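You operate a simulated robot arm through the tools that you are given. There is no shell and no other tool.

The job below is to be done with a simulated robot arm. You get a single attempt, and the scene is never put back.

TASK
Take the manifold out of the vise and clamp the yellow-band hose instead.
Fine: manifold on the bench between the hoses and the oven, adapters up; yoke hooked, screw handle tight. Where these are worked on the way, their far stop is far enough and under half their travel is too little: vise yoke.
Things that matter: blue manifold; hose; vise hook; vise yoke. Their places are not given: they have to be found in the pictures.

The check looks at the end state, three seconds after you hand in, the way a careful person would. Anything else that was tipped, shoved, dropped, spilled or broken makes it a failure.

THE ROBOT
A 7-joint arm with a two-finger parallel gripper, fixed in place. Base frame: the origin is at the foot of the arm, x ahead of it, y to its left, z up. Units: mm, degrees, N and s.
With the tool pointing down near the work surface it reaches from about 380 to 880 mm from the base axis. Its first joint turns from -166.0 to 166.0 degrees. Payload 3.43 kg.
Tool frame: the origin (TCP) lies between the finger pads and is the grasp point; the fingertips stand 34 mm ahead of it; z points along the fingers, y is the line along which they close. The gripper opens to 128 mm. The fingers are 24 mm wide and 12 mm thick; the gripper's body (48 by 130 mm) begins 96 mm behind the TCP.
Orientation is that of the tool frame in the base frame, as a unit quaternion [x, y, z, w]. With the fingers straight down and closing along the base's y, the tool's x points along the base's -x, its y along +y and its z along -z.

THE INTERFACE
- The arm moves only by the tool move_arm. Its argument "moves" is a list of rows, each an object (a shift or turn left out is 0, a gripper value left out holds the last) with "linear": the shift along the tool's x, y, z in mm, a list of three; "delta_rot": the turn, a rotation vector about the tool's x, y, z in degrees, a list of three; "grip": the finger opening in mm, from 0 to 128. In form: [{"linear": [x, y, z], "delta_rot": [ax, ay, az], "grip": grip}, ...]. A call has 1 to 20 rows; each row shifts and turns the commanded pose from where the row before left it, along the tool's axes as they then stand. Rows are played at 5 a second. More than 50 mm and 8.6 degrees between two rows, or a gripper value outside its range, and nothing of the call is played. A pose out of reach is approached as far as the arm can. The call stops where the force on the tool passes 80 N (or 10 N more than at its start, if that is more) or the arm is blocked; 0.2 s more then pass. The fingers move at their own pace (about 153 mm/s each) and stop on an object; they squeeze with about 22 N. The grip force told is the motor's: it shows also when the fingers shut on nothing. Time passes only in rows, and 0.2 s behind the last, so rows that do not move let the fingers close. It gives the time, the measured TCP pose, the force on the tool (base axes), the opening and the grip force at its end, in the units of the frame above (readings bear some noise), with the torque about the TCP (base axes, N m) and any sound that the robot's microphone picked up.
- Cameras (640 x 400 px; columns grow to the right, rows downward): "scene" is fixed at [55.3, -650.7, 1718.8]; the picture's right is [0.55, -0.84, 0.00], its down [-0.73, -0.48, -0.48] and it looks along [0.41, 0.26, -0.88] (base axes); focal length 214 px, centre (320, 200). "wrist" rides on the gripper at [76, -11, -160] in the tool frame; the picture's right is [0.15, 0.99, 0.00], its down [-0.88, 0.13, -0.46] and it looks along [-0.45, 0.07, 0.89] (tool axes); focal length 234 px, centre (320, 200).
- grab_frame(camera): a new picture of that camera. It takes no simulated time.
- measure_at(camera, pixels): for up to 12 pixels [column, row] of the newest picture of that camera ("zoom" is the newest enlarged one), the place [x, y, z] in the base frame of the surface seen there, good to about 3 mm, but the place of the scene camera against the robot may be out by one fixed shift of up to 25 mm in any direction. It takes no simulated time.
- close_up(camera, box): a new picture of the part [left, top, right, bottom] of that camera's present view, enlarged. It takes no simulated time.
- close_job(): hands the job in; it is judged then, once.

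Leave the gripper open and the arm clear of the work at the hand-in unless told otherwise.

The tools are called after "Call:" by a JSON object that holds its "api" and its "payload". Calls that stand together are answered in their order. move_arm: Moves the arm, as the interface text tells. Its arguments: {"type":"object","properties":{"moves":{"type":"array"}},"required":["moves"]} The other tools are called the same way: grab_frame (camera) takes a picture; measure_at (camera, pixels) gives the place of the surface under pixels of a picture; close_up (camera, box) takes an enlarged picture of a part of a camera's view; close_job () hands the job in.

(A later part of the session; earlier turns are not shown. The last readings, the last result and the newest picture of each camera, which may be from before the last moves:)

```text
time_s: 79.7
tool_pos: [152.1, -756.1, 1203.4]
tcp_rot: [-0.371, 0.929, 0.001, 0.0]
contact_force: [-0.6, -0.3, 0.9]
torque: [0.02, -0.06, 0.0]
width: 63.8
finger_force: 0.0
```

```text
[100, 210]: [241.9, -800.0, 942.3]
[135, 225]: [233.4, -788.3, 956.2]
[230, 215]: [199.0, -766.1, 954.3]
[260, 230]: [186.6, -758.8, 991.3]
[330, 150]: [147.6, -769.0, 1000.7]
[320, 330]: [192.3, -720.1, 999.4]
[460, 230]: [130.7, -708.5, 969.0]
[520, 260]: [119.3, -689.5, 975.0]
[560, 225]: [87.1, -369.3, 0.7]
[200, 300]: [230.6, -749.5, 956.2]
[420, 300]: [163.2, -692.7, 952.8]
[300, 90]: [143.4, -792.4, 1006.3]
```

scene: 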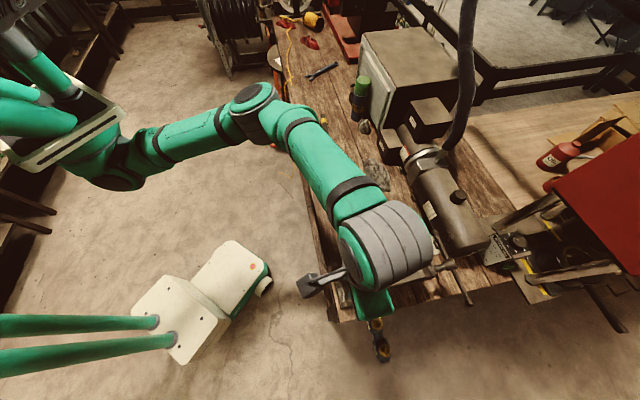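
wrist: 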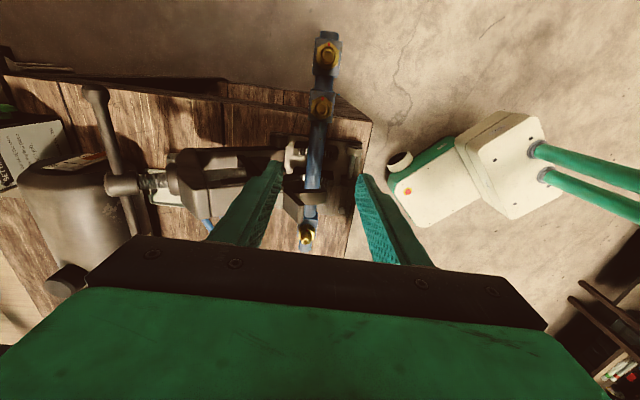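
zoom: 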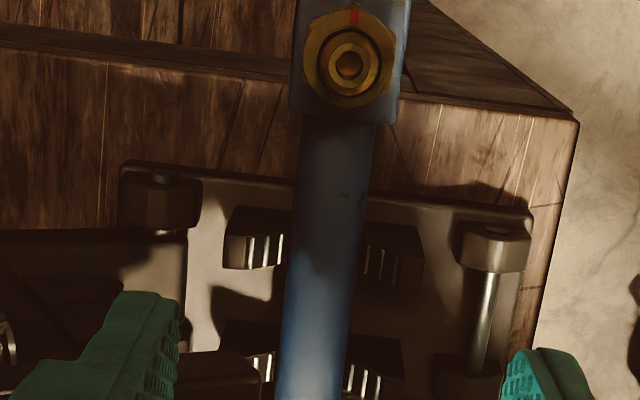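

The bare pipe between adapter 2's block (u≈-75) and the vise jaw (u≈-30) is 45 mm long, enough for the 24 mm fingers. I align (rotate -2.1°, shift), narrow the fingers to 54 and descend most of the way.

Call:
{"api": "move_arm", "payload": {"moves": [{"delta_rot": [0, 0, -2.1], "grip": 54}, {"linear": [0.7, -5, 0]}, {"linear": [0, 0, 42]}, {"linear": [0, 0, 42]}, {"linear": [0, 0, 42]}, {"linear": [0, 0, 20]}, {"linear": [0, 0, 0]}]}}

Call:
{"api": "grab_frame", "payload": {"camera": "wrist"}}

```text
time_s: 81.3
tool_pos: [154.7, -762.5, 1056.8]
tcp_rot: [-0.387, 0.922, 0.0, -0.001]
contact_force: [-0.3, -0.2, 1.4]
torque: [-0.01, -0.02, 0.01]
width: 54.0
finger_force: 0.0
```

```text
taken
```

wrist: 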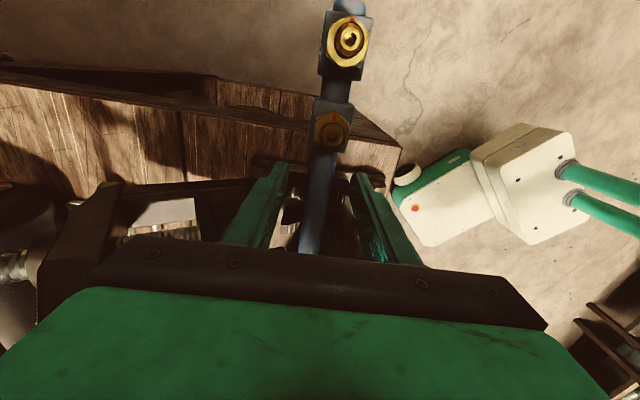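

The pipe (320,185) runs centred between the fingertips (275,170) and (362,178). Descend the last 59 mm and close on it.

Call:
{"api": "move_arm", "payload": {"moves": [{"linear": [0, 0, 20]}, {"linear": [0, 0, 20]}, {"linear": [0, 0, 19]}, {"linear": [0, 0, 0]}]}}

Call:
{"api": "close_up", "payload": {"camera": "wrist", "box": [230, 90, 410, 260]}}

```text
time_s: 81.8
tool_pos: [151.6, -764.3, 1042.9]
tcp_rot: [-0.386, 0.922, -0.006, -0.003]
contact_force: [1.0, -3.1, 20.0]
torque: [0.86, -0.54, -0.12]
width: 54.1
finger_force: 0.0
stopped in row 2: the force on the tool passed its limit at 102 N (the readings are from after the stop); the commanded pose is now the measured one
```

```text
2.35 times, centred on (320, 175) of wrist
```

zoom: 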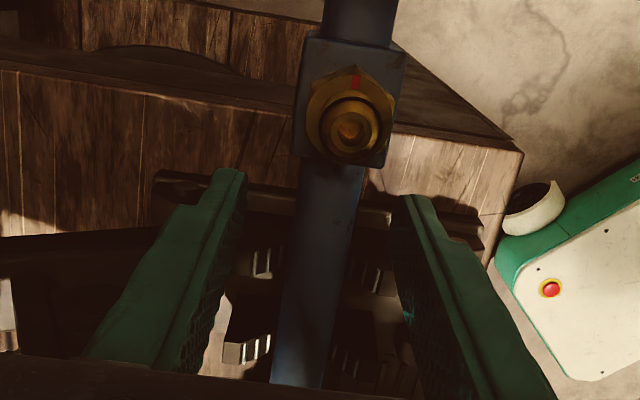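

It stopped at z≈1043 with contact roughly 40 mm toward +u of the TCP: the back of the gripper/wrist is touching the raised hook tab. I'll back up 30 mm and look at the relation from the scene camera.

Call:
{"api": "move_arm", "payload": {"moves": [{"linear": [0, 0, -15]}, {"linear": [0, 0, -15]}, {"linear": [0, 0, 0]}]}}

Call:
{"api": "close_up", "payload": {"camera": "scene", "box": [310, 210, 490, 350]}}

Call:
{"api": "close_up", "payload": {"camera": "wrist", "box": [60, 90, 400, 290]}}

```text
time_s: 82.6
tool_pos: [152.7, -763.4, 1070.9]
tcp_rot: [-0.387, 0.922, -0.005, -0.003]
contact_force: [-0.2, 1.1, -0.6]
torque: [-0.02, 0.05, 0.0]
width: 54.0
finger_force: 0.1
```

```text
2.86 times, centred on (400, 280) of scene
```

zoom: 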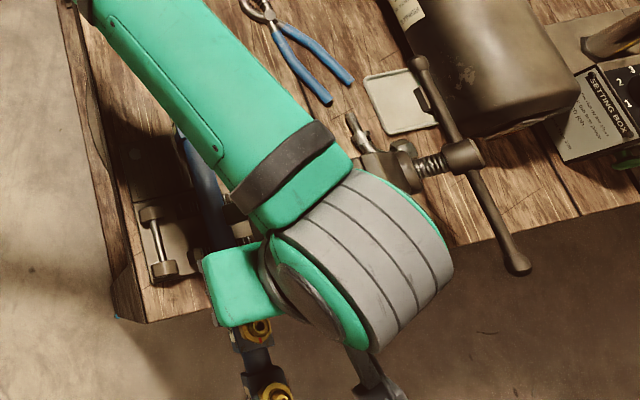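

```text
1.88 times, centred on (230, 190) of wrist
```

zoom: 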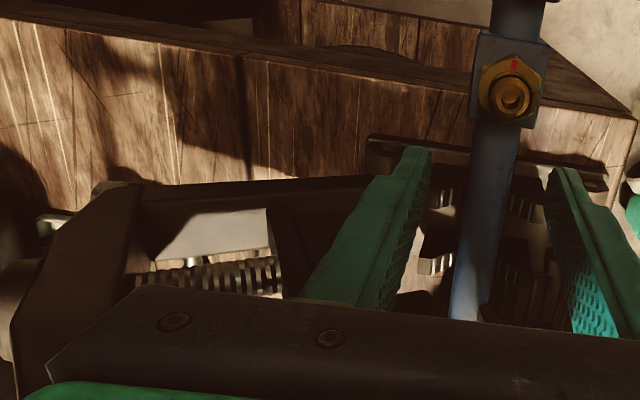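

I'll tilt the tool 12° so its back leans away from the hook (the pads stay in the same plane, so the grip on the pipe is unaffected), shift 3 mm away, and descend again in small steps.

Call:
{"api": "move_arm", "payload": {"moves": [{"delta_rot": [-0.4, -6.3, 0]}, {"delta_rot": [0, -6.3, 0]}, {"linear": [3, 0, 0]}, {"linear": [3.1, 0, 14.7]}, {"linear": [3.1, 0, 14.7]}, {"linear": [0, 0, 0]}]}}

Call:
{"api": "close_up", "payload": {"camera": "wrist", "box": [220, 60, 420, 260]}}

```text
time_s: 84.0
tool_pos: [151.5, -764.6, 1039.4]
tcp_rot: [-0.385, 0.917, 0.041, 0.097]
contact_force: [0.9, 0.0, 0.1]
torque: [0.0, 0.0, -0.01]
width: 53.8
finger_force: 0.1
```

```text
2.00 times, centred on (320, 160) of wrist
```

zoom: 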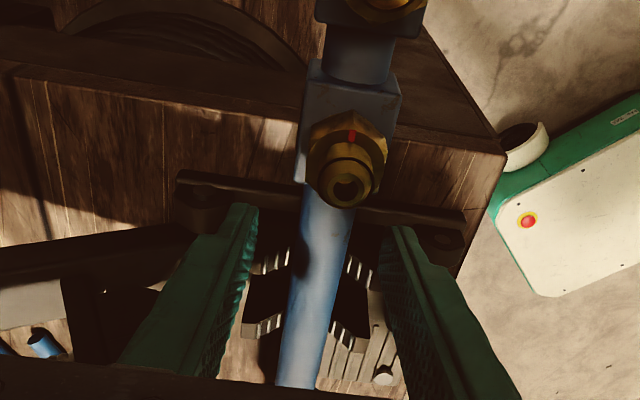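

No contact now. Shift 4 mm back toward the vise to stay clear of adapter block 2, and continue down.

Call:
{"api": "move_arm", "payload": {"moves": [{"linear": [-4, 0, 0]}, {"linear": [3.1, 0, 14.7]}, {"linear": [3.1, 0, 14.7]}, {"linear": [2.3, 0, 11]}, {"linear": [0, 0, 0]}]}}

Call:
{"api": "close_up", "payload": {"camera": "wrist", "box": [220, 60, 420, 260]}}

```text
time_s: 85.2
tool_pos: [152.3, -762.3, 999.6]
tcp_rot: [-0.385, 0.917, 0.041, 0.097]
contact_force: [0.0, -0.9, -0.2]
torque: [0.0, 0.03, 0.01]
width: 54.3
finger_force: 0.0
```

```text
2.00 times, centred on (320, 160) of wrist
```

zoom: 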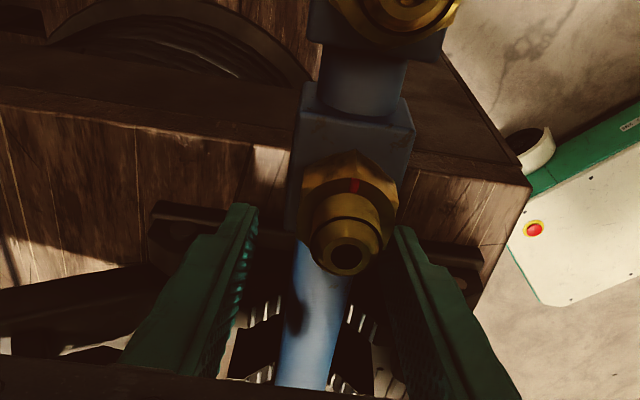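

Fingers are around the pipe at z≈1000 with no contact. Close on it.

Call:
{"api": "move_arm", "payload": {"moves": [{"grip": 15}, {"grip": 15}, {"grip": 15}, {"grip": 15}]}}

Call:
{"api": "close_up", "payload": {"camera": "wrist", "box": [220, 60, 420, 260]}}

```text
time_s: 86.2
tool_pos: [152.7, -762.0, 999.7]
tcp_rot: [-0.385, 0.917, 0.041, 0.096]
contact_force: [-18.6, 15.3, 3.2]
torque: [0.27, 0.26, 0.57]
width: 24.5
finger_force: 21.9
```

```text
2.00 times, centred on (320, 160) of wrist
```

zoom: 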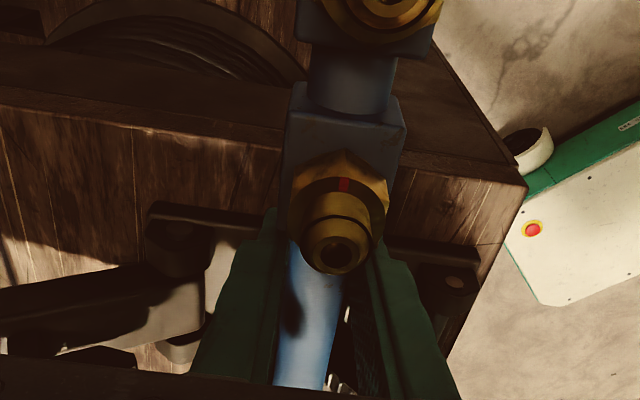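

Closed to 24.5 mm, but there's a 24 N sideways load toward -v, so the grip is off-centre against the V-jaw. Shift 2 mm along tool +y to centre.

Call:
{"api": "move_arm", "payload": {"moves": [{"linear": [0, 1.5, 0]}, {"linear": [0, 0, 0]}, {"linear": [0, 0, 0]}]}}

```text
time_s: 87.0
tool_pos: [152.7, -761.0, 1000.3]
tcp_rot: [-0.385, 0.917, 0.041, 0.097]
contact_force: [-15.3, 3.5, 7.5]
torque: [0.09, 0.13, 0.27]
width: 24.7
finger_force: 21.8
```

Load halved. Another 1.5 mm.

Call:
{"api": "move_arm", "payload": {"moves": [{"linear": [0, 1.5, 0]}, {"linear": [0, 0, 0]}, {"linear": [0, 0, 0]}]}}

Call:
{"api": "close_up", "payload": {"camera": "wrist", "box": [220, 60, 420, 260]}}

```text
time_s: 87.8
tool_pos: [152.5, -760.5, 999.6]
tcp_rot: [-0.385, 0.917, 0.041, 0.099]
contact_force: [5.1, -0.2, 2.6]
torque: [0.34, -0.48, -0.43]
width: 24.6
finger_force: 22.3
```

```text
2.00 times, centred on (320, 160) of wrist
```

zoom: 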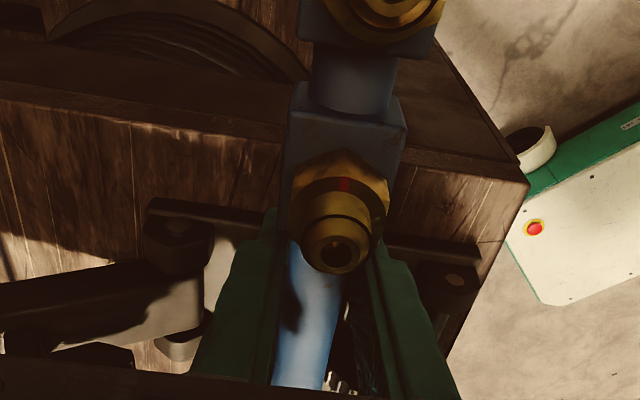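

Centred now (5 N residual). Lift 10 mm (straight up in base) and read weight and torque.

Call:
{"api": "move_arm", "payload": {"moves": [{"linear": [-1, 0, -4.9]}, {"linear": [-1, 0, -4.9]}, {"linear": [0, 0, 0]}, {"linear": [0, 0, 0]}]}}

Call:
{"api": "grab_frame", "payload": {"camera": "wrist"}}

Call:
{"api": "close_up", "payload": {"camera": "scene", "box": [310, 210, 450, 370]}}

```text
time_s: 88.8
tool_pos: [151.5, -762.0, 1008.6]
tcp_rot: [-0.384, 0.917, 0.042, 0.097]
contact_force: [-0.6, -0.9, -6.7]
torque: [-0.2, 0.17, 0.01]
width: 24.6
finger_force: 21.5
```

```text
taken
```

wrist: 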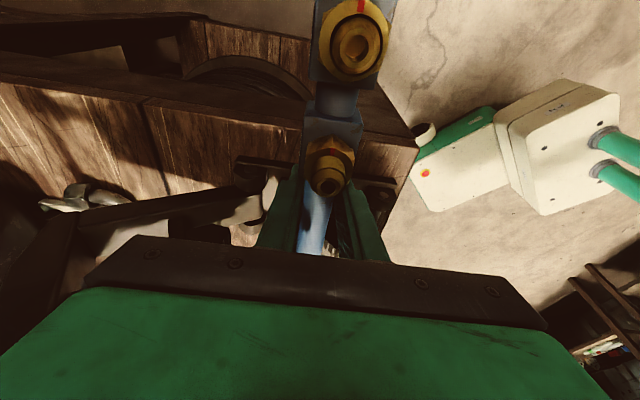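

```text
2.50 times, centred on (380, 290) of scene
```

zoom: 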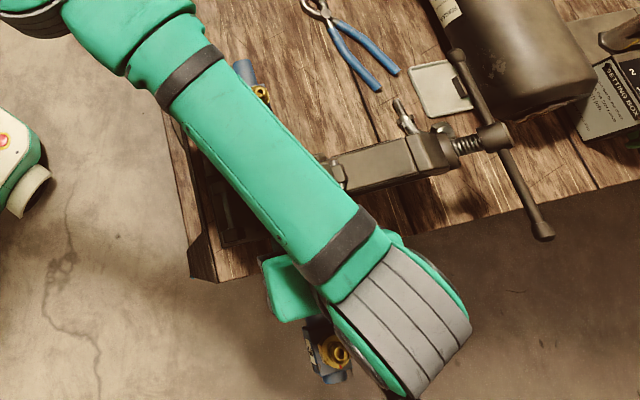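

The manifold weighs about 6.7 N with the grip holding, CoG about 39 mm to the +u side as expected. Lift another 36 mm to clear the jaws (staying below the hook), then slide 90 mm toward -v (tool +y).

Call:
{"api": "move_arm", "payload": {"moves": [{"linear": [-3.8, 0, -17.6]}, {"linear": [-3.8, 0, -17.6]}, {"linear": [0, 0, 0]}, {"linear": [0, 30, 0]}, {"linear": [0, 30, 0]}, {"linear": [0, 30, 0]}, {"linear": [0, 0, 0]}]}}

Call:
{"api": "grab_frame", "payload": {"camera": "wrist"}}

Call:
{"api": "grab_frame", "payload": {"camera": "scene"}}

```text
time_s: 90.4
tool_pos: [87.2, -698.0, 1044.6]
tcp_rot: [-0.386, 0.917, 0.041, 0.098]
contact_force: [0.1, 0.2, -7.1]
torque: [-0.14, 0.16, 0.03]
width: 24.7
finger_force: 22.6
```

```text
taken
```

wrist: 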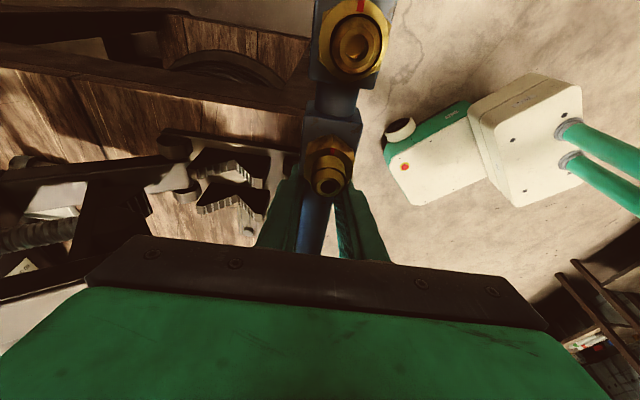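

```text
taken
```

scene: 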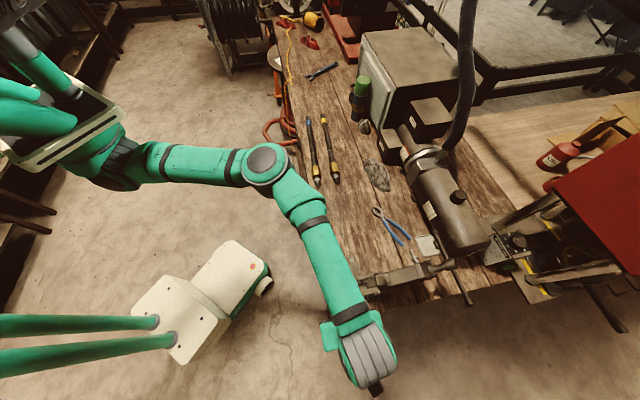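

The manifold is clear of the vise and held level. I'll raise it to z≈1110 and carry it along the bench (+u), first at v≈-89, moderately slowly.

Call:
{"api": "move_arm", "payload": {"moves": [{"linear": [-4, 0, -19]}, {"linear": [-5, 0, -24]}, {"linear": [-5, 0, -22]}, {"linear": [-15, 0, 3.2]}, {"linear": [-29.3, 0, 6.3]}, {"linear": [-29.3, 0, 6.3]}, {"linear": [-29.3, 0, 6.3]}, {"linear": [-29.3, 0, 6.3]}, {"linear": [-29.3, 0, 6.3]}, {"linear": [-29.3, 0, 6.3]}, {"linear": [-29.3, 0, 6.3]}, {"linear": [-29.3, 0, 6.3]}, {"linear": [-29.3, 0, 6.3]}, {"linear": [-15, 0, 3.2]}, {"linear": [0, 0, 0]}]}}

Call:
{"api": "grab_frame", "payload": {"camera": "wrist"}}

Call:
{"api": "grab_frame", "payload": {"camera": "scene"}}

```text
time_s: 93.6
tool_pos: [297.2, -483.0, 1111.3]
tcp_rot: [-0.384, 0.917, 0.041, 0.097]
contact_force: [0.3, -0.3, -8.3]
torque: [-0.13, 0.13, 0.01]
width: 24.6
finger_force: 21.9
```

```text
taken
```

wrist: 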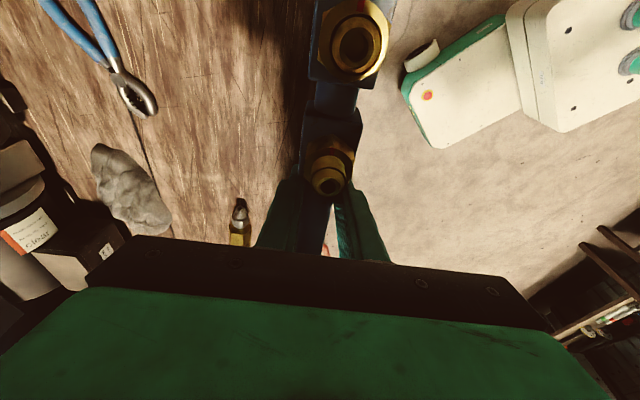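

```text
taken
```

scene: 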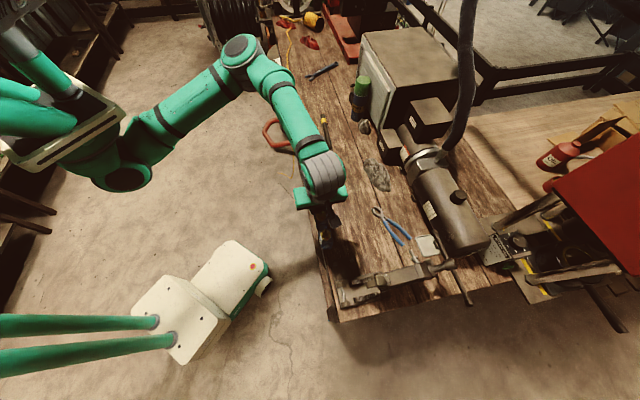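

Carried smoothly. From this wrist view I can measure the rag, the hose fitting and the bench accurately before choosing the set-down spot.

Call:
{"api": "measure_at", "payload": {"camera": "wrist", "pixels": [[165, 215], [150, 180], [120, 155], [130, 195], [115, 225], [240, 215], [240, 235], [190, 150], [200, 200], [328, 180], [352, 45]]}}

```text
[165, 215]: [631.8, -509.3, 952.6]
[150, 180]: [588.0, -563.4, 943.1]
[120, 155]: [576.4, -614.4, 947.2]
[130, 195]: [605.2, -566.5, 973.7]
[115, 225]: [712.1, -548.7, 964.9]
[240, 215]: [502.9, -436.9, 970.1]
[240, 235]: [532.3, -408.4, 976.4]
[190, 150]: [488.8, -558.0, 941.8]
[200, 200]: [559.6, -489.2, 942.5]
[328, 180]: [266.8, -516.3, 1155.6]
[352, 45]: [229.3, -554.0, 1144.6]
```

Rag edge is at v≈165–175, hose fitting at v≈27, bench z≈942. I'll set the manifold at v≈112 with its centre near u≈620. Carry it there at height.

Call:
{"api": "move_arm", "payload": {"moves": [{"linear": [-14, -9, 3]}, {"linear": [-28.9, -18.2, 6.2]}, {"linear": [-28.9, -18.2, 6.2]}, {"linear": [-28.9, -18.2, 6.2]}, {"linear": [-28.9, -18.2, 6.2]}, {"linear": [-28.9, -18.2, 6.2]}, {"linear": [-28.9, -18.2, 6.2]}, {"linear": [-28.9, -18.2, 6.2]}, {"linear": [-28.9, -18.2, 6.2]}, {"linear": [-28.9, -18.2, 6.2]}, {"linear": [-28.9, -18.2, 6.2]}, {"linear": [-14.9, -9.2, 3.2]}, {"linear": [0, 0, 0]}]}}

Call:
{"api": "grab_frame", "payload": {"camera": "wrist"}}

Call:
{"api": "grab_frame", "payload": {"camera": "scene"}}

```text
time_s: 96.4
tool_pos: [667.3, -390.4, 1110.8]
tcp_rot: [-0.384, 0.917, 0.041, 0.097]
contact_force: [0.0, 0.5, -7.5]
torque: [-0.14, 0.18, 0.0]
width: 24.7
finger_force: 21.8
```

```text
taken
```

wrist: 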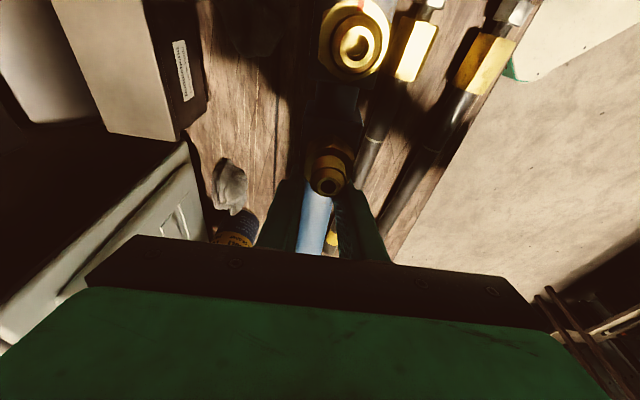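

```text
taken
```

scene: 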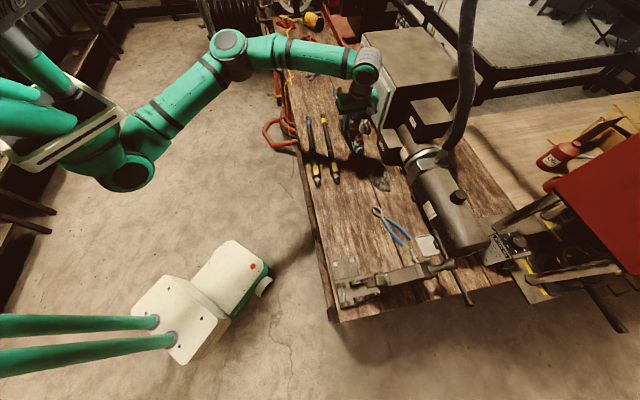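

I see the can (235,228), rag (230,185), oven at left, and the two hoses on the right. Measure can, rag, and hose positions here to check clearance for the set-down.

Call:
{"api": "measure_at", "payload": {"camera": "wrist", "pixels": [[235, 238], [250, 225], [240, 205], [220, 190], [280, 170], [375, 150], [415, 50], [330, 240], [410, 190], [285, 100], [185, 150], [205, 235]]}}

Call:
{"api": "close_up", "payload": {"camera": "scene", "box": [290, 60, 430, 200]}}

```text
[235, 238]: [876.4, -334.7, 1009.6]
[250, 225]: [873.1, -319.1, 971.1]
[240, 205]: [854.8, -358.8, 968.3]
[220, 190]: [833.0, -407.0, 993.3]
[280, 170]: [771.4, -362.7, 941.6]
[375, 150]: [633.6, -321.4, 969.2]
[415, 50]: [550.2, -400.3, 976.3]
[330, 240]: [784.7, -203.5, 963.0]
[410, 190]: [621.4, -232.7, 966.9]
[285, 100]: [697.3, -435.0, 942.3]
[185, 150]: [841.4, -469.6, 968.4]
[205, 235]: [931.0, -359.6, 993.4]
```

```text
2.86 times, centred on (360, 130) of scene
```

zoom: 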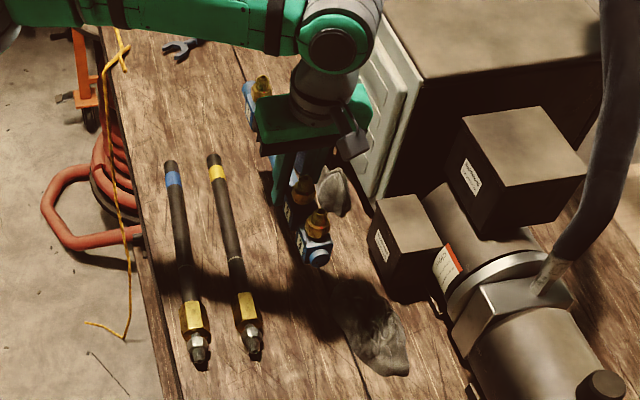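

Clearances are fine (hose edge v≈77 at the far end, can v≈195, rag v≈165). Shift 8 mm toward +v and lower to just above the bench.

Call:
{"api": "move_arm", "payload": {"moves": [{"linear": [0, -8, 0]}, {"linear": [5.24, 0, 24.45]}, {"linear": [5.24, 0, 24.45]}, {"linear": [5.24, 0, 24.45]}, {"linear": [5.24, 0, 24.45]}, {"linear": [4.2, 0, 19.6]}, {"linear": [0, 0, 0]}]}}

Call:
{"api": "grab_frame", "payload": {"camera": "wrist"}}

Call:
{"api": "close_up", "payload": {"camera": "scene", "box": [290, 60, 430, 200]}}

```text
time_s: 98.0
tool_pos: [672.5, -397.8, 991.4]
tcp_rot: [-0.385, 0.917, 0.041, 0.097]
contact_force: [0.2, 0.7, -6.3]
torque: [-0.19, 0.16, 0.0]
width: 24.7
finger_force: 21.7
```

```text
taken
```

wrist: 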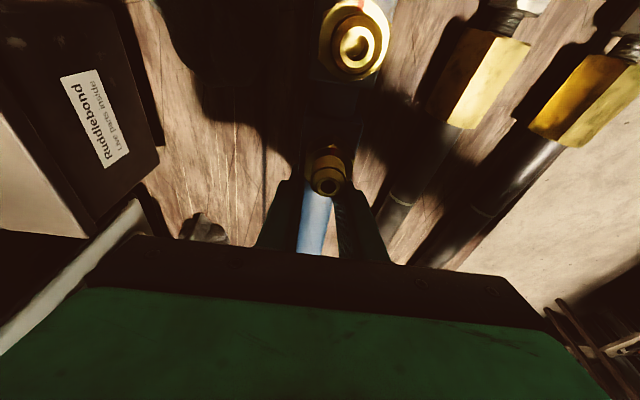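

```text
2.86 times, centred on (360, 130) of scene
```

zoom: 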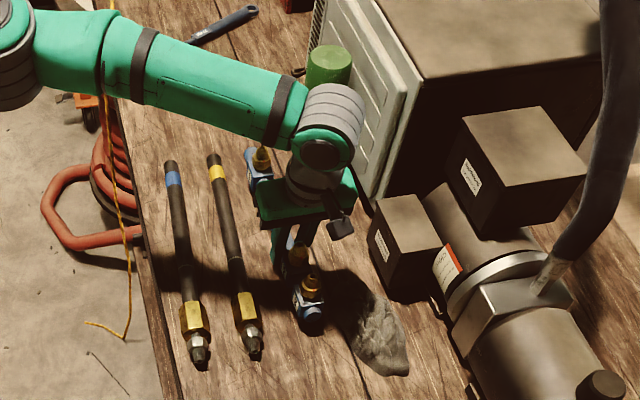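

Just above the bench now. I'll check the gap between block 3 (310,310) and the rag (365,330) in the scene zoom.

Call:
{"api": "close_up", "payload": {"camera": "scene", "box": [345, 140, 405, 200]}}

Call:
{"api": "measure_at", "payload": {"camera": "zoom", "pixels": [[305, 210], [330, 210], [350, 200], [290, 130], [270, 180], [300, 260], [360, 240], [280, 240], [240, 190]]}}

```text
6.67 times, centred on (375, 170) of scene
```

zoom: 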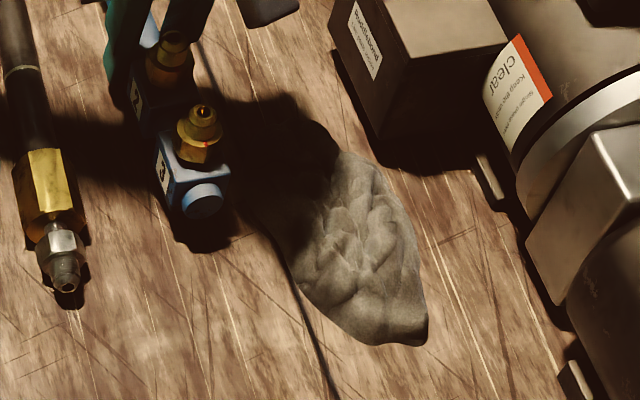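

```text
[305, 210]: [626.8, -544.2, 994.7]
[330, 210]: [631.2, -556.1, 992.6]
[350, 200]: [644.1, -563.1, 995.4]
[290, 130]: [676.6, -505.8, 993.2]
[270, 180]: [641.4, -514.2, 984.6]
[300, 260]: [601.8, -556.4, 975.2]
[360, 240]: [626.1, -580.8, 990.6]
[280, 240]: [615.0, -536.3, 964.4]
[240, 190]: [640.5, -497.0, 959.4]
```

There is a gap of roughly 25 mm between block 3 and the rag. Lower slowly until contact.

Call:
{"api": "move_arm", "payload": {"moves": [{"linear": [0.63, 0, 2.93]}, {"linear": [0.63, 0, 2.93]}, {"linear": [0.63, 0, 2.93]}, {"linear": [0, 0, 0]}]}}

```text
time_s: 99.0
tool_pos: [674.3, -397.4, 983.4]
tcp_rot: [-0.384, 0.917, 0.041, 0.097]
contact_force: [0.4, 0.4, -7.1]
torque: [-0.15, 0.18, -0.01]
width: 24.4
finger_force: 22.0
```

No contact yet at z≈983; continue in 2–3 mm steps.

Call:
{"api": "move_arm", "payload": {"moves": [{"linear": [0.42, 0, 1.96]}, {"linear": [0.42, 0, 1.96]}, {"linear": [0, 0, 0]}]}}

Call:
{"api": "move_arm", "payload": {"moves": [{"linear": [0.42, 0, 1.96]}, {"linear": [0, 0, 0]}]}}

```text
time_s: 99.8
tool_pos: [672.9, -397.5, 976.7]
tcp_rot: [-0.384, 0.917, 0.041, 0.097]
contact_force: [-0.5, 0.0, -7.3]
torque: [-0.16, 0.17, 0.02]
width: 24.5
finger_force: 22.0
```

```text
time_s: 100.4
tool_pos: [674.4, -397.0, 975.4]
tcp_rot: [-0.385, 0.917, 0.041, 0.097]
contact_force: [-0.1, -0.1, -6.7]
torque: [-0.13, 0.11, -0.03]
width: 24.8
finger_force: 22.4
```

Still hanging freely at 975. Another 1.5 mm steps.

Call:
{"api": "move_arm", "payload": {"moves": [{"linear": [0.3, 0, 1.5]}, {"linear": [0, 0, 0]}]}}

Call:
{"api": "move_arm", "payload": {"moves": [{"linear": [0.3, 0, 1.5]}, {"linear": [0, 0, 0]}]}}

```text
time_s: 101.0
tool_pos: [674.2, -397.0, 976.1]
tcp_rot: [-0.385, 0.917, 0.04, 0.097]
contact_force: [-2.2, -2.1, 11.0]
torque: [-0.12, 0.52, 0.22]
width: 24.7
finger_force: 21.3
```

```text
time_s: 101.6
tool_pos: [674.3, -396.8, 975.1]
tcp_rot: [-0.385, 0.917, 0.039, 0.097]
contact_force: [-1.0, -3.7, 32.8]
torque: [-0.07, 0.68, 0.03]
width: 24.5
finger_force: 21.9
```

Contact made (33 N up). Ease up 1.5 mm and open the fingers.

Call:
{"api": "move_arm", "payload": {"moves": [{"linear": [-0.3, 0, -1.5]}, {"linear": [0, 0, 0]}]}}

Call:
{"api": "move_arm", "payload": {"moves": [{"grip": 30}, {"grip": 40}, {"grip": 54}, {"linear": [0, 0, 0]}]}}

Call:
{"api": "grab_frame", "payload": {"camera": "wrist"}}

```text
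time_s: 102.2
tool_pos: [673.3, -396.0, 975.9]
tcp_rot: [-0.385, 0.917, 0.039, 0.098]
contact_force: [8.0, -10.6, 29.2]
torque: [-0.4, 0.24, -0.07]
width: 24.6
finger_force: 22.5
```

```text
time_s: 103.2
tool_pos: [674.2, -396.2, 974.9]
tcp_rot: [-0.385, 0.917, 0.039, 0.098]
contact_force: [20.7, -21.0, 30.7]
torque: [-0.38, -0.19, 0.15]
width: 37.5
finger_force: 0.0
```

```text
taken
```

wrist: 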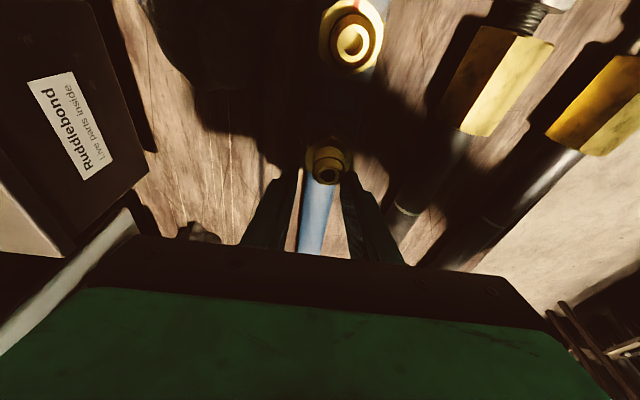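

The fingertips are pressing on the bench (opened only to 37.5, side load). The pipe is loose between them. Raise 4 mm to relieve, then finish opening.

Call:
{"api": "move_arm", "payload": {"moves": [{"linear": [-0.4, 0, -2], "grip": 38}, {"linear": [-0.4, 0, -2], "grip": 38}, {"grip": 48}, {"grip": 54}, {"linear": [0, 0, 0]}]}}

Call:
{"api": "grab_frame", "payload": {"camera": "wrist"}}

Call:
{"api": "close_up", "payload": {"camera": "scene", "box": [290, 60, 430, 200]}}

```text
time_s: 104.4
tool_pos: [674.3, -397.1, 979.4]
tcp_rot: [-0.385, 0.917, 0.042, 0.097]
contact_force: [0.2, 0.2, 0.4]
torque: [0.01, -0.04, -0.02]
width: 54.2
finger_force: 0.2
```

```text
taken
```

wrist: 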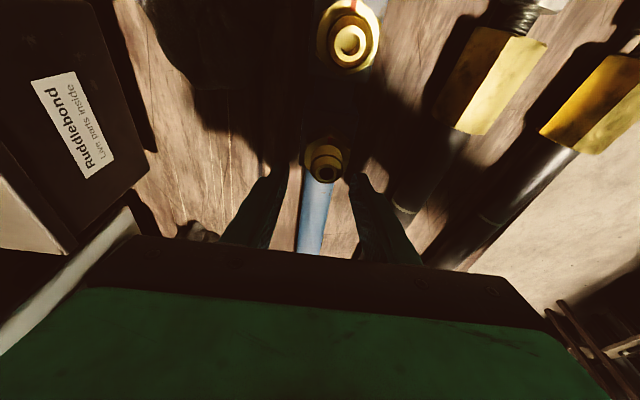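

```text
2.86 times, centred on (360, 130) of scene
```

zoom: 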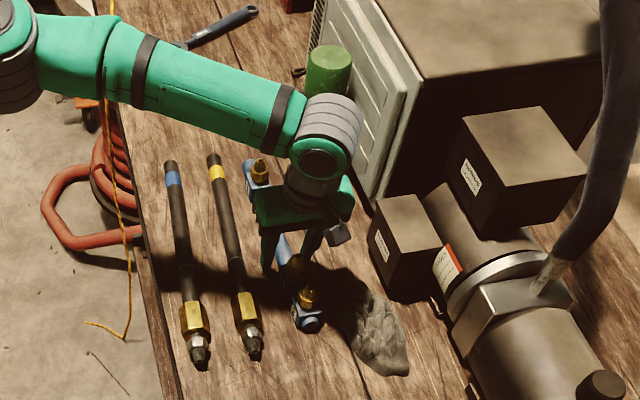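

Released cleanly. Rise straight up and then inspect the manifold.

Call:
{"api": "move_arm", "payload": {"moves": [{"linear": [-5.24, 0, -24.45]}, {"linear": [-5.24, 0, -24.45]}, {"linear": [-5.24, 0, -24.45]}, {"linear": [-5.24, 0, -24.45]}, {"linear": [-5.24, 0, -24.45]}, {"delta_rot": [0, 6.1, 0]}, {"delta_rot": [0, 6.1, 0]}, {"linear": [0, 0, 0]}]}}

Call:
{"api": "grab_frame", "payload": {"camera": "wrist"}}

```text
time_s: 106.2
tool_pos: [673.4, -395.4, 1102.7]
tcp_rot: [-0.386, 0.922, 0.0, -0.002]
contact_force: [0.3, 0.0, 0.1]
torque: [0.01, -0.02, -0.02]
width: 54.0
finger_force: 0.1
```

```text
taken
```

wrist: 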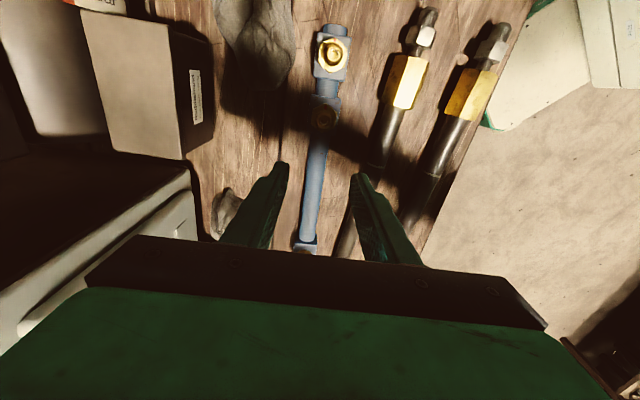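

The manifold lies flat, adapters up. Now measure the yellow-band hose (fitting (405,80), hose body (388,140), (350,230)) and the manifold adapters.

Call:
{"api": "measure_at", "payload": {"camera": "wrist", "pixels": [[333, 50], [324, 113], [315, 170], [428, 18], [424, 38], [405, 75], [390, 130], [382, 155], [350, 225], [343, 245], [470, 95], [450, 135]]}}

Call:
{"api": "close_up", "payload": {"camera": "wrist", "box": [300, 0, 540, 150]}}

```text
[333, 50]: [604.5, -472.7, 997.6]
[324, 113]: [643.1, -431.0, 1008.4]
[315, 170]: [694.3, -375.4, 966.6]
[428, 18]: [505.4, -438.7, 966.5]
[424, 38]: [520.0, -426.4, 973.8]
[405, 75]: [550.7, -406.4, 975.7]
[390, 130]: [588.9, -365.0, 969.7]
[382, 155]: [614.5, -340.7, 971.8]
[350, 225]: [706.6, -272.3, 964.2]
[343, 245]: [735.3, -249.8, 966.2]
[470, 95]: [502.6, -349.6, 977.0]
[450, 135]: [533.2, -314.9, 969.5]
```

```text
2.67 times, centred on (420, 75) of wrist
```

zoom: 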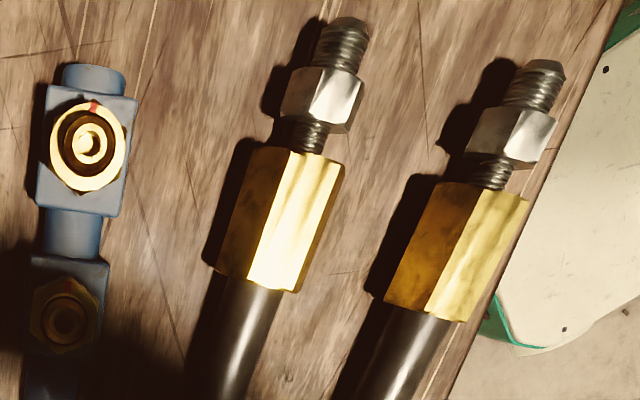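

The manifold sits flat (pipe top 34 mm lower than in the vise, all along). Next, the yellow-band hose: I'll move above its body about 105 mm from the fitting tip, near (584,-369), and align to its direction (~41.7°).

Call:
{"api": "move_arm", "payload": {"moves": [{"linear": [21.8, 41.2, 0]}, {"linear": [21.8, 41.2, 0]}, {"delta_rot": [0, 0, 4]}, {"linear": [0, 0, 0]}]}}

Call:
{"api": "grab_frame", "payload": {"camera": "wrist"}}

```text
time_s: 107.2
tool_pos: [582.6, -369.9, 1102.7]
tcp_rot: [-0.354, 0.935, 0.0, -0.001]
contact_force: [-0.1, 1.1, 1.6]
torque: [0.0, 0.0, 0.02]
width: 54.0
finger_force: 0.2
```

```text
taken
```

wrist: 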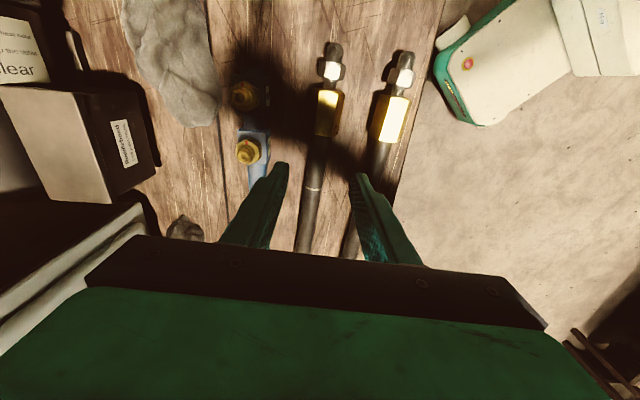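

The yellow hose is centred; there's a pale ring mark on it at (312,188). Zoom and measure along it.

Call:
{"api": "close_up", "payload": {"camera": "wrist", "box": [240, 30, 400, 250]}}

Call:
{"api": "measure_at", "payload": {"camera": "wrist", "pixels": [[333, 46], [330, 70], [327, 95], [324, 133], [319, 150], [316, 165], [312, 188], [308, 210], [304, 235], [301, 248]]}}

```text
1.82 times, centred on (320, 140) of wrist
```

zoom: 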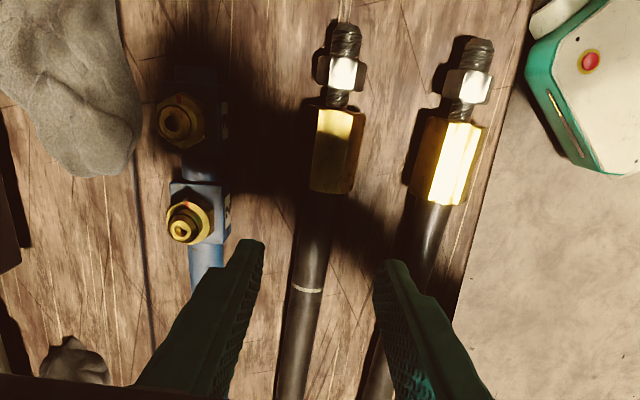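

```text
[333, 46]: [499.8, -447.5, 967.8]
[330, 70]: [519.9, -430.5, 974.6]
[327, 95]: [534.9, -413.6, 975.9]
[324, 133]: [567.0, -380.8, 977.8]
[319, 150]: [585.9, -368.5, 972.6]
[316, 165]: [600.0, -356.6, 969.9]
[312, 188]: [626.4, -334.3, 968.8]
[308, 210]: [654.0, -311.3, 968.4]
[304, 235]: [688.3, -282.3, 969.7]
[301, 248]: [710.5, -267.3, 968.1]
```

The hose runs at ≈41°, is centred under the tool within about 1 mm, the pale ring is ~170 mm from the tip (likely near its balance point). I'll tilt 12° as before (needed for the hook clearance later) and descend to grip ~57 mm on the fitting side of the ring.

Call:
{"api": "move_arm", "payload": {"moves": [{"delta_rot": [0, -6.1, 0]}, {"delta_rot": [0, -6.1, 0]}, {"linear": [5.1, 0, 23.8]}, {"linear": [5.1, 0, 23.8]}, {"linear": [5.1, 0, 23.8]}, {"linear": [5.1, 0, 23.8]}, {"linear": [3.1, 0, 14.7]}, {"linear": [0, 0, 0]}]}}

Call:
{"api": "grab_frame", "payload": {"camera": "wrist"}}

```text
time_s: 109.0
tool_pos: [582.6, -370.8, 990.3]
tcp_rot: [-0.353, 0.93, 0.037, 0.098]
contact_force: [-0.2, 0.5, 0.2]
torque: [0.0, 0.0, -0.01]
width: 54.1
finger_force: 0.2
```

```text
taken
```

wrist: 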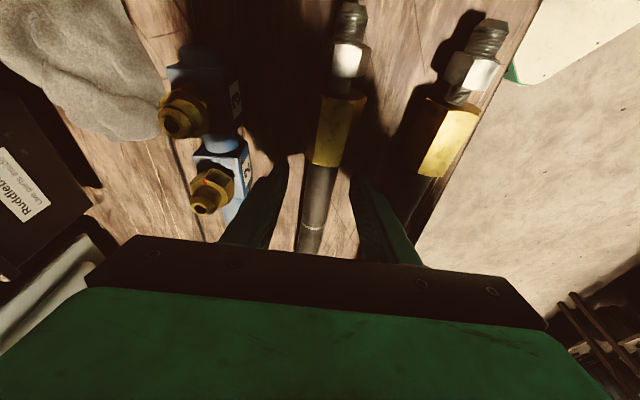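

The fingers straddle the hose just past the brass hex. Shift 7 mm further up the hose (tool -x), lower 9 mm and close.

Call:
{"api": "move_arm", "payload": {"moves": [{"linear": [-7, 0, 0]}, {"linear": [1.5, 0, 7.3]}, {"linear": [0, 0, 0]}, {"grip": 15}, {"grip": 15}, {"grip": 15}, {"grip": 15}]}}

Call:
{"api": "grab_frame", "payload": {"camera": "wrist"}}

```text
time_s: 110.6
tool_pos: [589.0, -366.6, 984.8]
tcp_rot: [-0.352, 0.93, 0.038, 0.098]
contact_force: [-0.3, 1.0, 0.3]
torque: [0.09, 0.0, -0.42]
width: 24.5
finger_force: 22.1
```

```text
taken
```

wrist: 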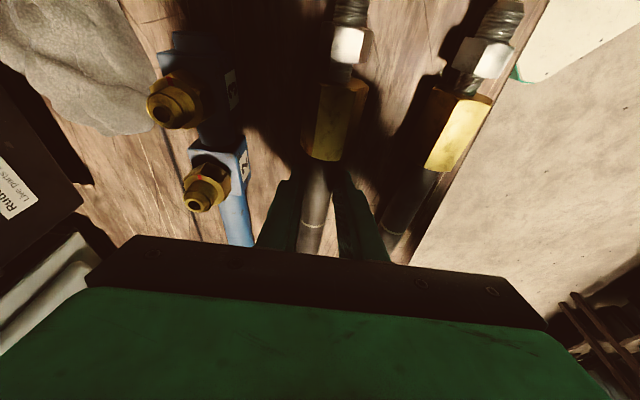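

Gripped: width 24.5 mm, the same as the manifold's pipe. Lift 12 mm and read weight/torque.

Call:
{"api": "move_arm", "payload": {"moves": [{"linear": [-1.26, 0, -5.9]}, {"linear": [-1.26, 0, -5.9]}, {"linear": [0, 0, 0]}, {"linear": [0, 0, 0]}]}}

Call:
{"api": "grab_frame", "payload": {"camera": "wrist"}}

```text
time_s: 111.6
tool_pos: [590.4, -364.5, 995.9]
tcp_rot: [-0.353, 0.93, 0.038, 0.099]
contact_force: [-0.5, 0.2, -4.9]
torque: [-0.13, 0.2, 0.03]
width: 24.2
finger_force: 21.6
```

```text
taken
```

wrist: 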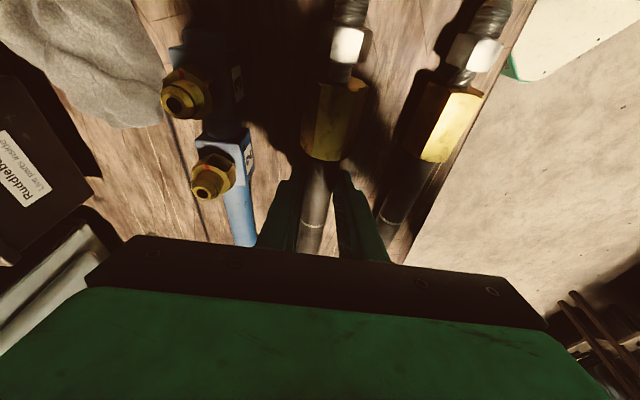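

The hose weighs about 5 N, with the balance point ~48 mm beyond the grip (near the ring), good for the jaws. Raise, rotate 4.3° to the vise's axis, and carry back toward the vise on the -v side.

Call:
{"api": "move_arm", "payload": {"moves": [{"linear": [-4.8, 0, -22.5]}, {"linear": [-4.8, 0, -22.5]}, {"linear": [-4.8, 0, -22.5]}, {"linear": [-4.8, 0, -22.5]}, {"linear": [-4.8, 0, -22.5]}, {"delta_rot": [-0.9, 0, -4.2]}, {"linear": [14, 6.4, -3]}, {"linear": [28.4, 12.8, -6.1]}, {"linear": [28.4, 12.8, -6.1]}, {"linear": [28.4, 12.8, -6.1]}, {"linear": [28.4, 12.8, -6.1]}, {"linear": [28.4, 12.8, -6.1]}, {"linear": [28.4, 12.8, -6.1]}, {"linear": [28.4, 12.8, -6.1]}, {"linear": [28.4, 12.8, -6.1]}, {"linear": [28.4, 12.8, -6.1]}, {"linear": [14, 6.4, -3]}, {"linear": [0, 0, 0]}]}}

Call:
{"api": "grab_frame", "payload": {"camera": "scene"}}

Call:
{"api": "grab_frame", "payload": {"camera": "wrist"}}

```text
time_s: 115.4
tool_pos: [296.7, -484.7, 1113.0]
tcp_rot: [-0.387, 0.916, 0.041, 0.097]
contact_force: [0.4, 0.2, -4.5]
torque: [-0.2, 0.18, -0.01]
width: 24.8
finger_force: 22.5
```

```text
taken
```

scene: 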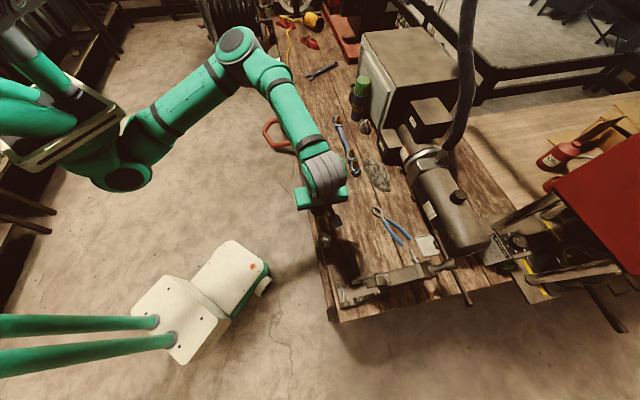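

```text
taken
```

wrist: 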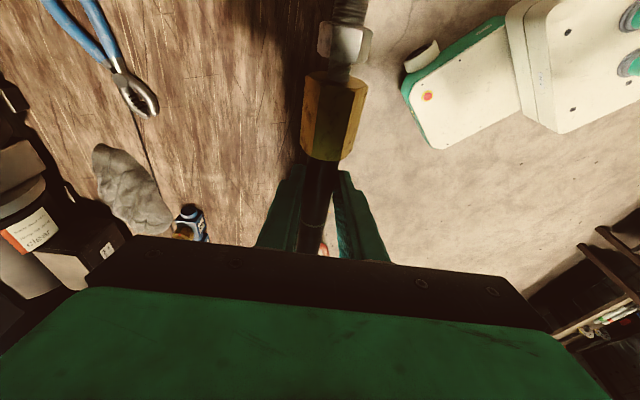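

Carried well; the manifold sits undisturbed at (345,140). Continue along -u to beside the vise.

Call:
{"api": "move_arm", "payload": {"moves": [{"linear": [15, 0, -3.2]}, {"linear": [29.3, 0, -6.3]}, {"linear": [29.3, 0, -6.3]}, {"linear": [29.3, 0, -6.3]}, {"linear": [29.3, 0, -6.3]}, {"linear": [29.3, 0, -6.3]}, {"linear": [29.3, 0, -6.3]}, {"linear": [29.3, 0, -6.3]}, {"linear": [29.3, 0, -6.3]}, {"linear": [29.3, 0, -6.3]}, {"linear": [15, 0, -3.2]}, {"linear": [0, 0, 0]}]}}

Call:
{"api": "grab_frame", "payload": {"camera": "wrist"}}

Call:
{"api": "grab_frame", "payload": {"camera": "scene"}}

```text
time_s: 118.0
tool_pos: [86.3, -699.2, 1111.6]
tcp_rot: [-0.388, 0.916, 0.042, 0.097]
contact_force: [-0.3, -0.7, -4.2]
torque: [-0.17, 0.15, 0.02]
width: 24.4
finger_force: 22.2
```

```text
taken
```

wrist: 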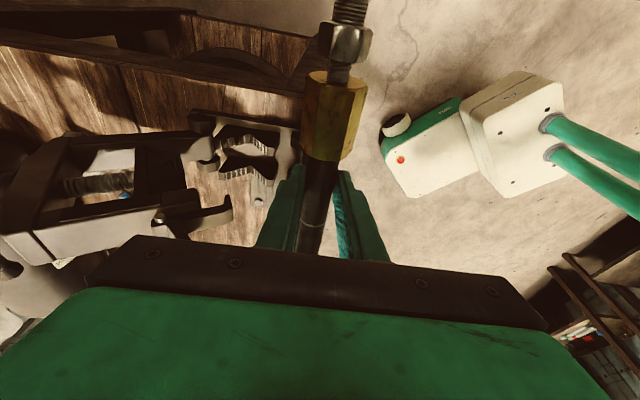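

```text
taken
```

scene: 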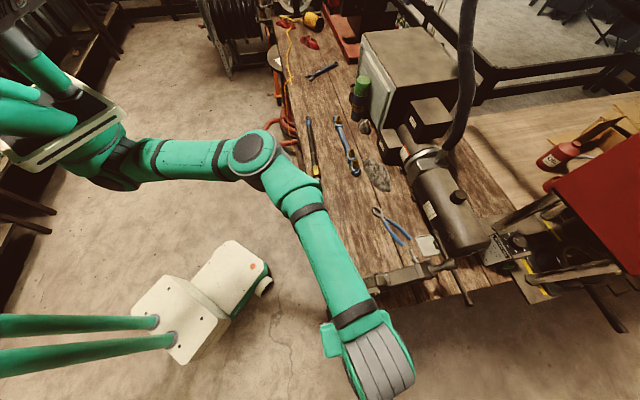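

Great view of the open vise: V jaws at (240,160), hook claw at (205,215). Zoom and measure jaw and hook.

Call:
{"api": "close_up", "payload": {"camera": "wrist", "box": [120, 90, 340, 260]}}

Call:
{"api": "measure_at", "payload": {"camera": "zoom", "pixels": [[340, 115], [300, 160], [400, 140], [370, 190], [290, 280], [320, 275], [260, 305], [330, 240], [430, 235], [190, 270], [355, 160], [240, 240]]}}

```text
2.35 times, centred on (230, 175) of wrist
```

zoom: 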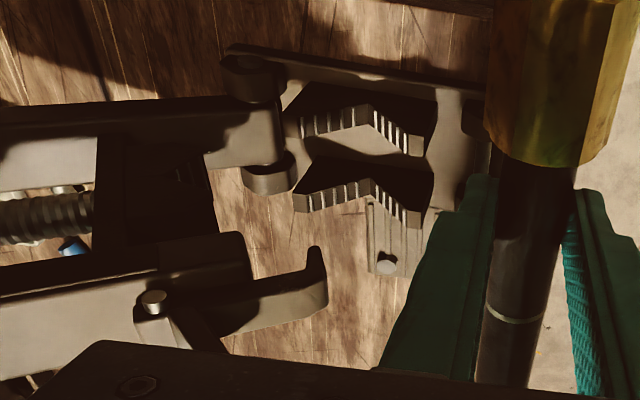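

```text
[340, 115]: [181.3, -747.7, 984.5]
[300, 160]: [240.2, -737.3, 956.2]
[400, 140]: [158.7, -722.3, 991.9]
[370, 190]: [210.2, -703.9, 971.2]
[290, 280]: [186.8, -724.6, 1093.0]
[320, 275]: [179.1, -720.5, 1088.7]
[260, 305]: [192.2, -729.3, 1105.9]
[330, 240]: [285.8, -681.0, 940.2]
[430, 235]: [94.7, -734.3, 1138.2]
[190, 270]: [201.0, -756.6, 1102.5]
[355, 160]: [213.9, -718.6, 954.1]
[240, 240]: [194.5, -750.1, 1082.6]
```

The hook claw's tip is at v≈-8, z≈1089; the hose must slide in under it. Plan: lower to TCP z≈1051 (hose centre ≈1025), slide +90 mm into line above the V, then lower to z≈1014. First the lowering and slide.

Call:
{"api": "move_arm", "payload": {"moves": [{"linear": [6.35, 0, 29.6]}, {"linear": [6.35, 0, 29.6]}, {"linear": [0, 0, 0]}, {"linear": [0, -18, 0]}, {"linear": [0, -18, 0]}, {"linear": [0, -18, 0]}, {"linear": [0, 0, 0]}]}}

Call:
{"api": "grab_frame", "payload": {"camera": "wrist"}}

```text
time_s: 119.6
tool_pos: [124.7, -738.3, 1053.4]
tcp_rot: [-0.387, 0.916, 0.041, 0.097]
contact_force: [0.4, -0.7, -4.1]
torque: [-0.18, 0.18, 0.0]
width: 24.5
finger_force: 22.1
```

```text
taken
```

wrist: 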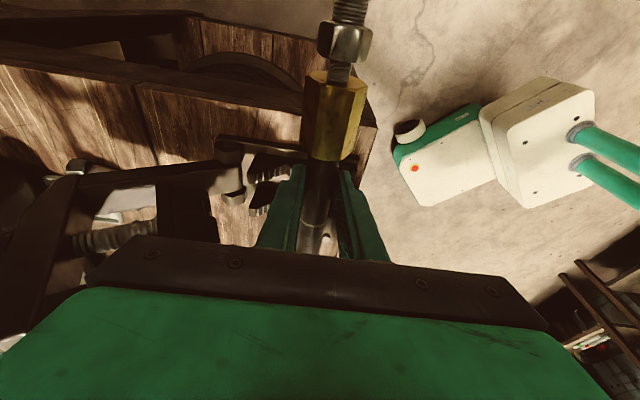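

No contact. Slide the remaining 35 mm to line up with the V.

Call:
{"api": "move_arm", "payload": {"moves": [{"linear": [-0.8, -17.7, 0]}, {"linear": [-0.8, -17.7, 0]}, {"linear": [0, 0, 0]}]}}

Call:
{"api": "grab_frame", "payload": {"camera": "wrist"}}

Call:
{"api": "close_up", "payload": {"camera": "wrist", "box": [200, 80, 420, 260]}}

```text
time_s: 120.4
tool_pos: [149.7, -762.1, 1053.2]
tcp_rot: [-0.387, 0.916, 0.041, 0.097]
contact_force: [0.7, -0.5, -4.0]
torque: [-0.15, 0.13, -0.01]
width: 24.2
finger_force: 22.1
```

```text
taken
```

wrist: 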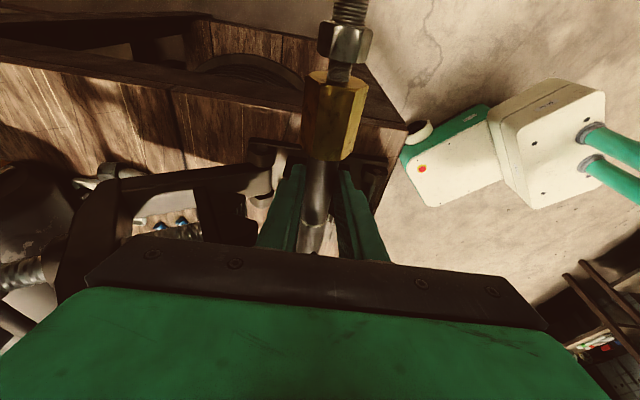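

```text
2.22 times, centred on (310, 170) of wrist
```

zoom: 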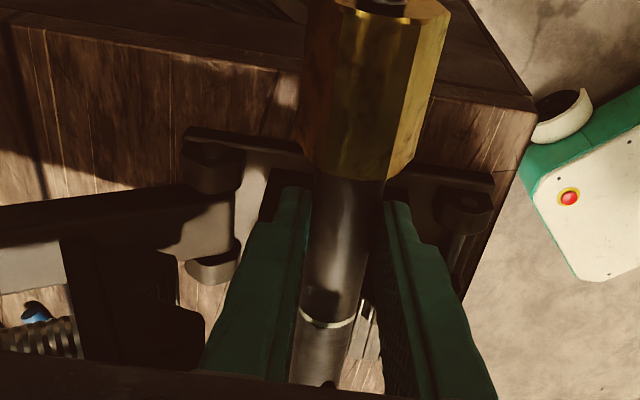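

Aligned (v≈0.5, u≈-58). Lower in steps toward the V, watching force.

Call:
{"api": "move_arm", "payload": {"moves": [{"linear": [1.5, -0.8, 7]}, {"linear": [1.5, 0, 7]}, {"linear": [1.5, 0, 7]}, {"linear": [1.3, 0, 6]}, {"linear": [0, 0, 0]}]}}

Call:
{"api": "move_arm", "payload": {"moves": [{"linear": [0.63, 0, 2.93]}, {"linear": [0, 0, 0]}]}}

Call:
{"api": "move_arm", "payload": {"moves": [{"linear": [0.63, 0, 2.93]}, {"linear": [0, 0, 0]}]}}

```text
time_s: 121.6
tool_pos: [153.6, -761.8, 1025.4]
tcp_rot: [-0.387, 0.916, 0.041, 0.096]
contact_force: [-0.6, -0.2, -5.1]
torque: [-0.16, 0.17, 0.01]
width: 24.5
finger_force: 22.1
```

```text
time_s: 122.2
tool_pos: [153.1, -761.5, 1022.5]
tcp_rot: [-0.387, 0.916, 0.041, 0.097]
contact_force: [0.1, 0.1, -4.6]
torque: [-0.18, 0.14, -0.03]
width: 24.7
finger_force: 22.3
```

```text
time_s: 122.8
tool_pos: [152.4, -761.8, 1019.4]
tcp_rot: [-0.387, 0.916, 0.041, 0.097]
contact_force: [0.1, 0.5, -4.3]
torque: [-0.16, 0.13, 0.0]
width: 24.5
finger_force: 22.5
```

Still free at 1019. Continue.

Call:
{"api": "move_arm", "payload": {"moves": [{"linear": [0.63, 0, 2.93]}, {"linear": [0, 0, 0]}]}}

Call:
{"api": "move_arm", "payload": {"moves": [{"linear": [0.42, 0, 1.96]}, {"linear": [0, 0, 0]}]}}

Call:
{"api": "move_arm", "payload": {"moves": [{"linear": [0.42, 0, 1.96]}, {"linear": [0, 0, 0]}]}}

```text
time_s: 123.4
tool_pos: [151.4, -762.4, 1017.7]
tcp_rot: [-0.388, 0.916, 0.041, 0.096]
contact_force: [-1.1, 1.6, 7.2]
torque: [0.58, -0.53, 0.11]
width: 24.5
finger_force: 21.9
```

```text
time_s: 124.0
tool_pos: [150.9, -763.0, 1015.4]
tcp_rot: [-0.387, 0.916, 0.04, 0.097]
contact_force: [-0.5, 0.3, 18.8]
torque: [0.54, -0.47, -0.21]
width: 24.4
finger_force: 22.4
```

```text
time_s: 124.6
tool_pos: [151.6, -762.1, 1013.4]
tcp_rot: [-0.387, 0.916, 0.04, 0.098]
contact_force: [-4.6, -4.4, 31.4]
torque: [0.32, -0.44, -0.34]
width: 24.3
finger_force: 22.4
```

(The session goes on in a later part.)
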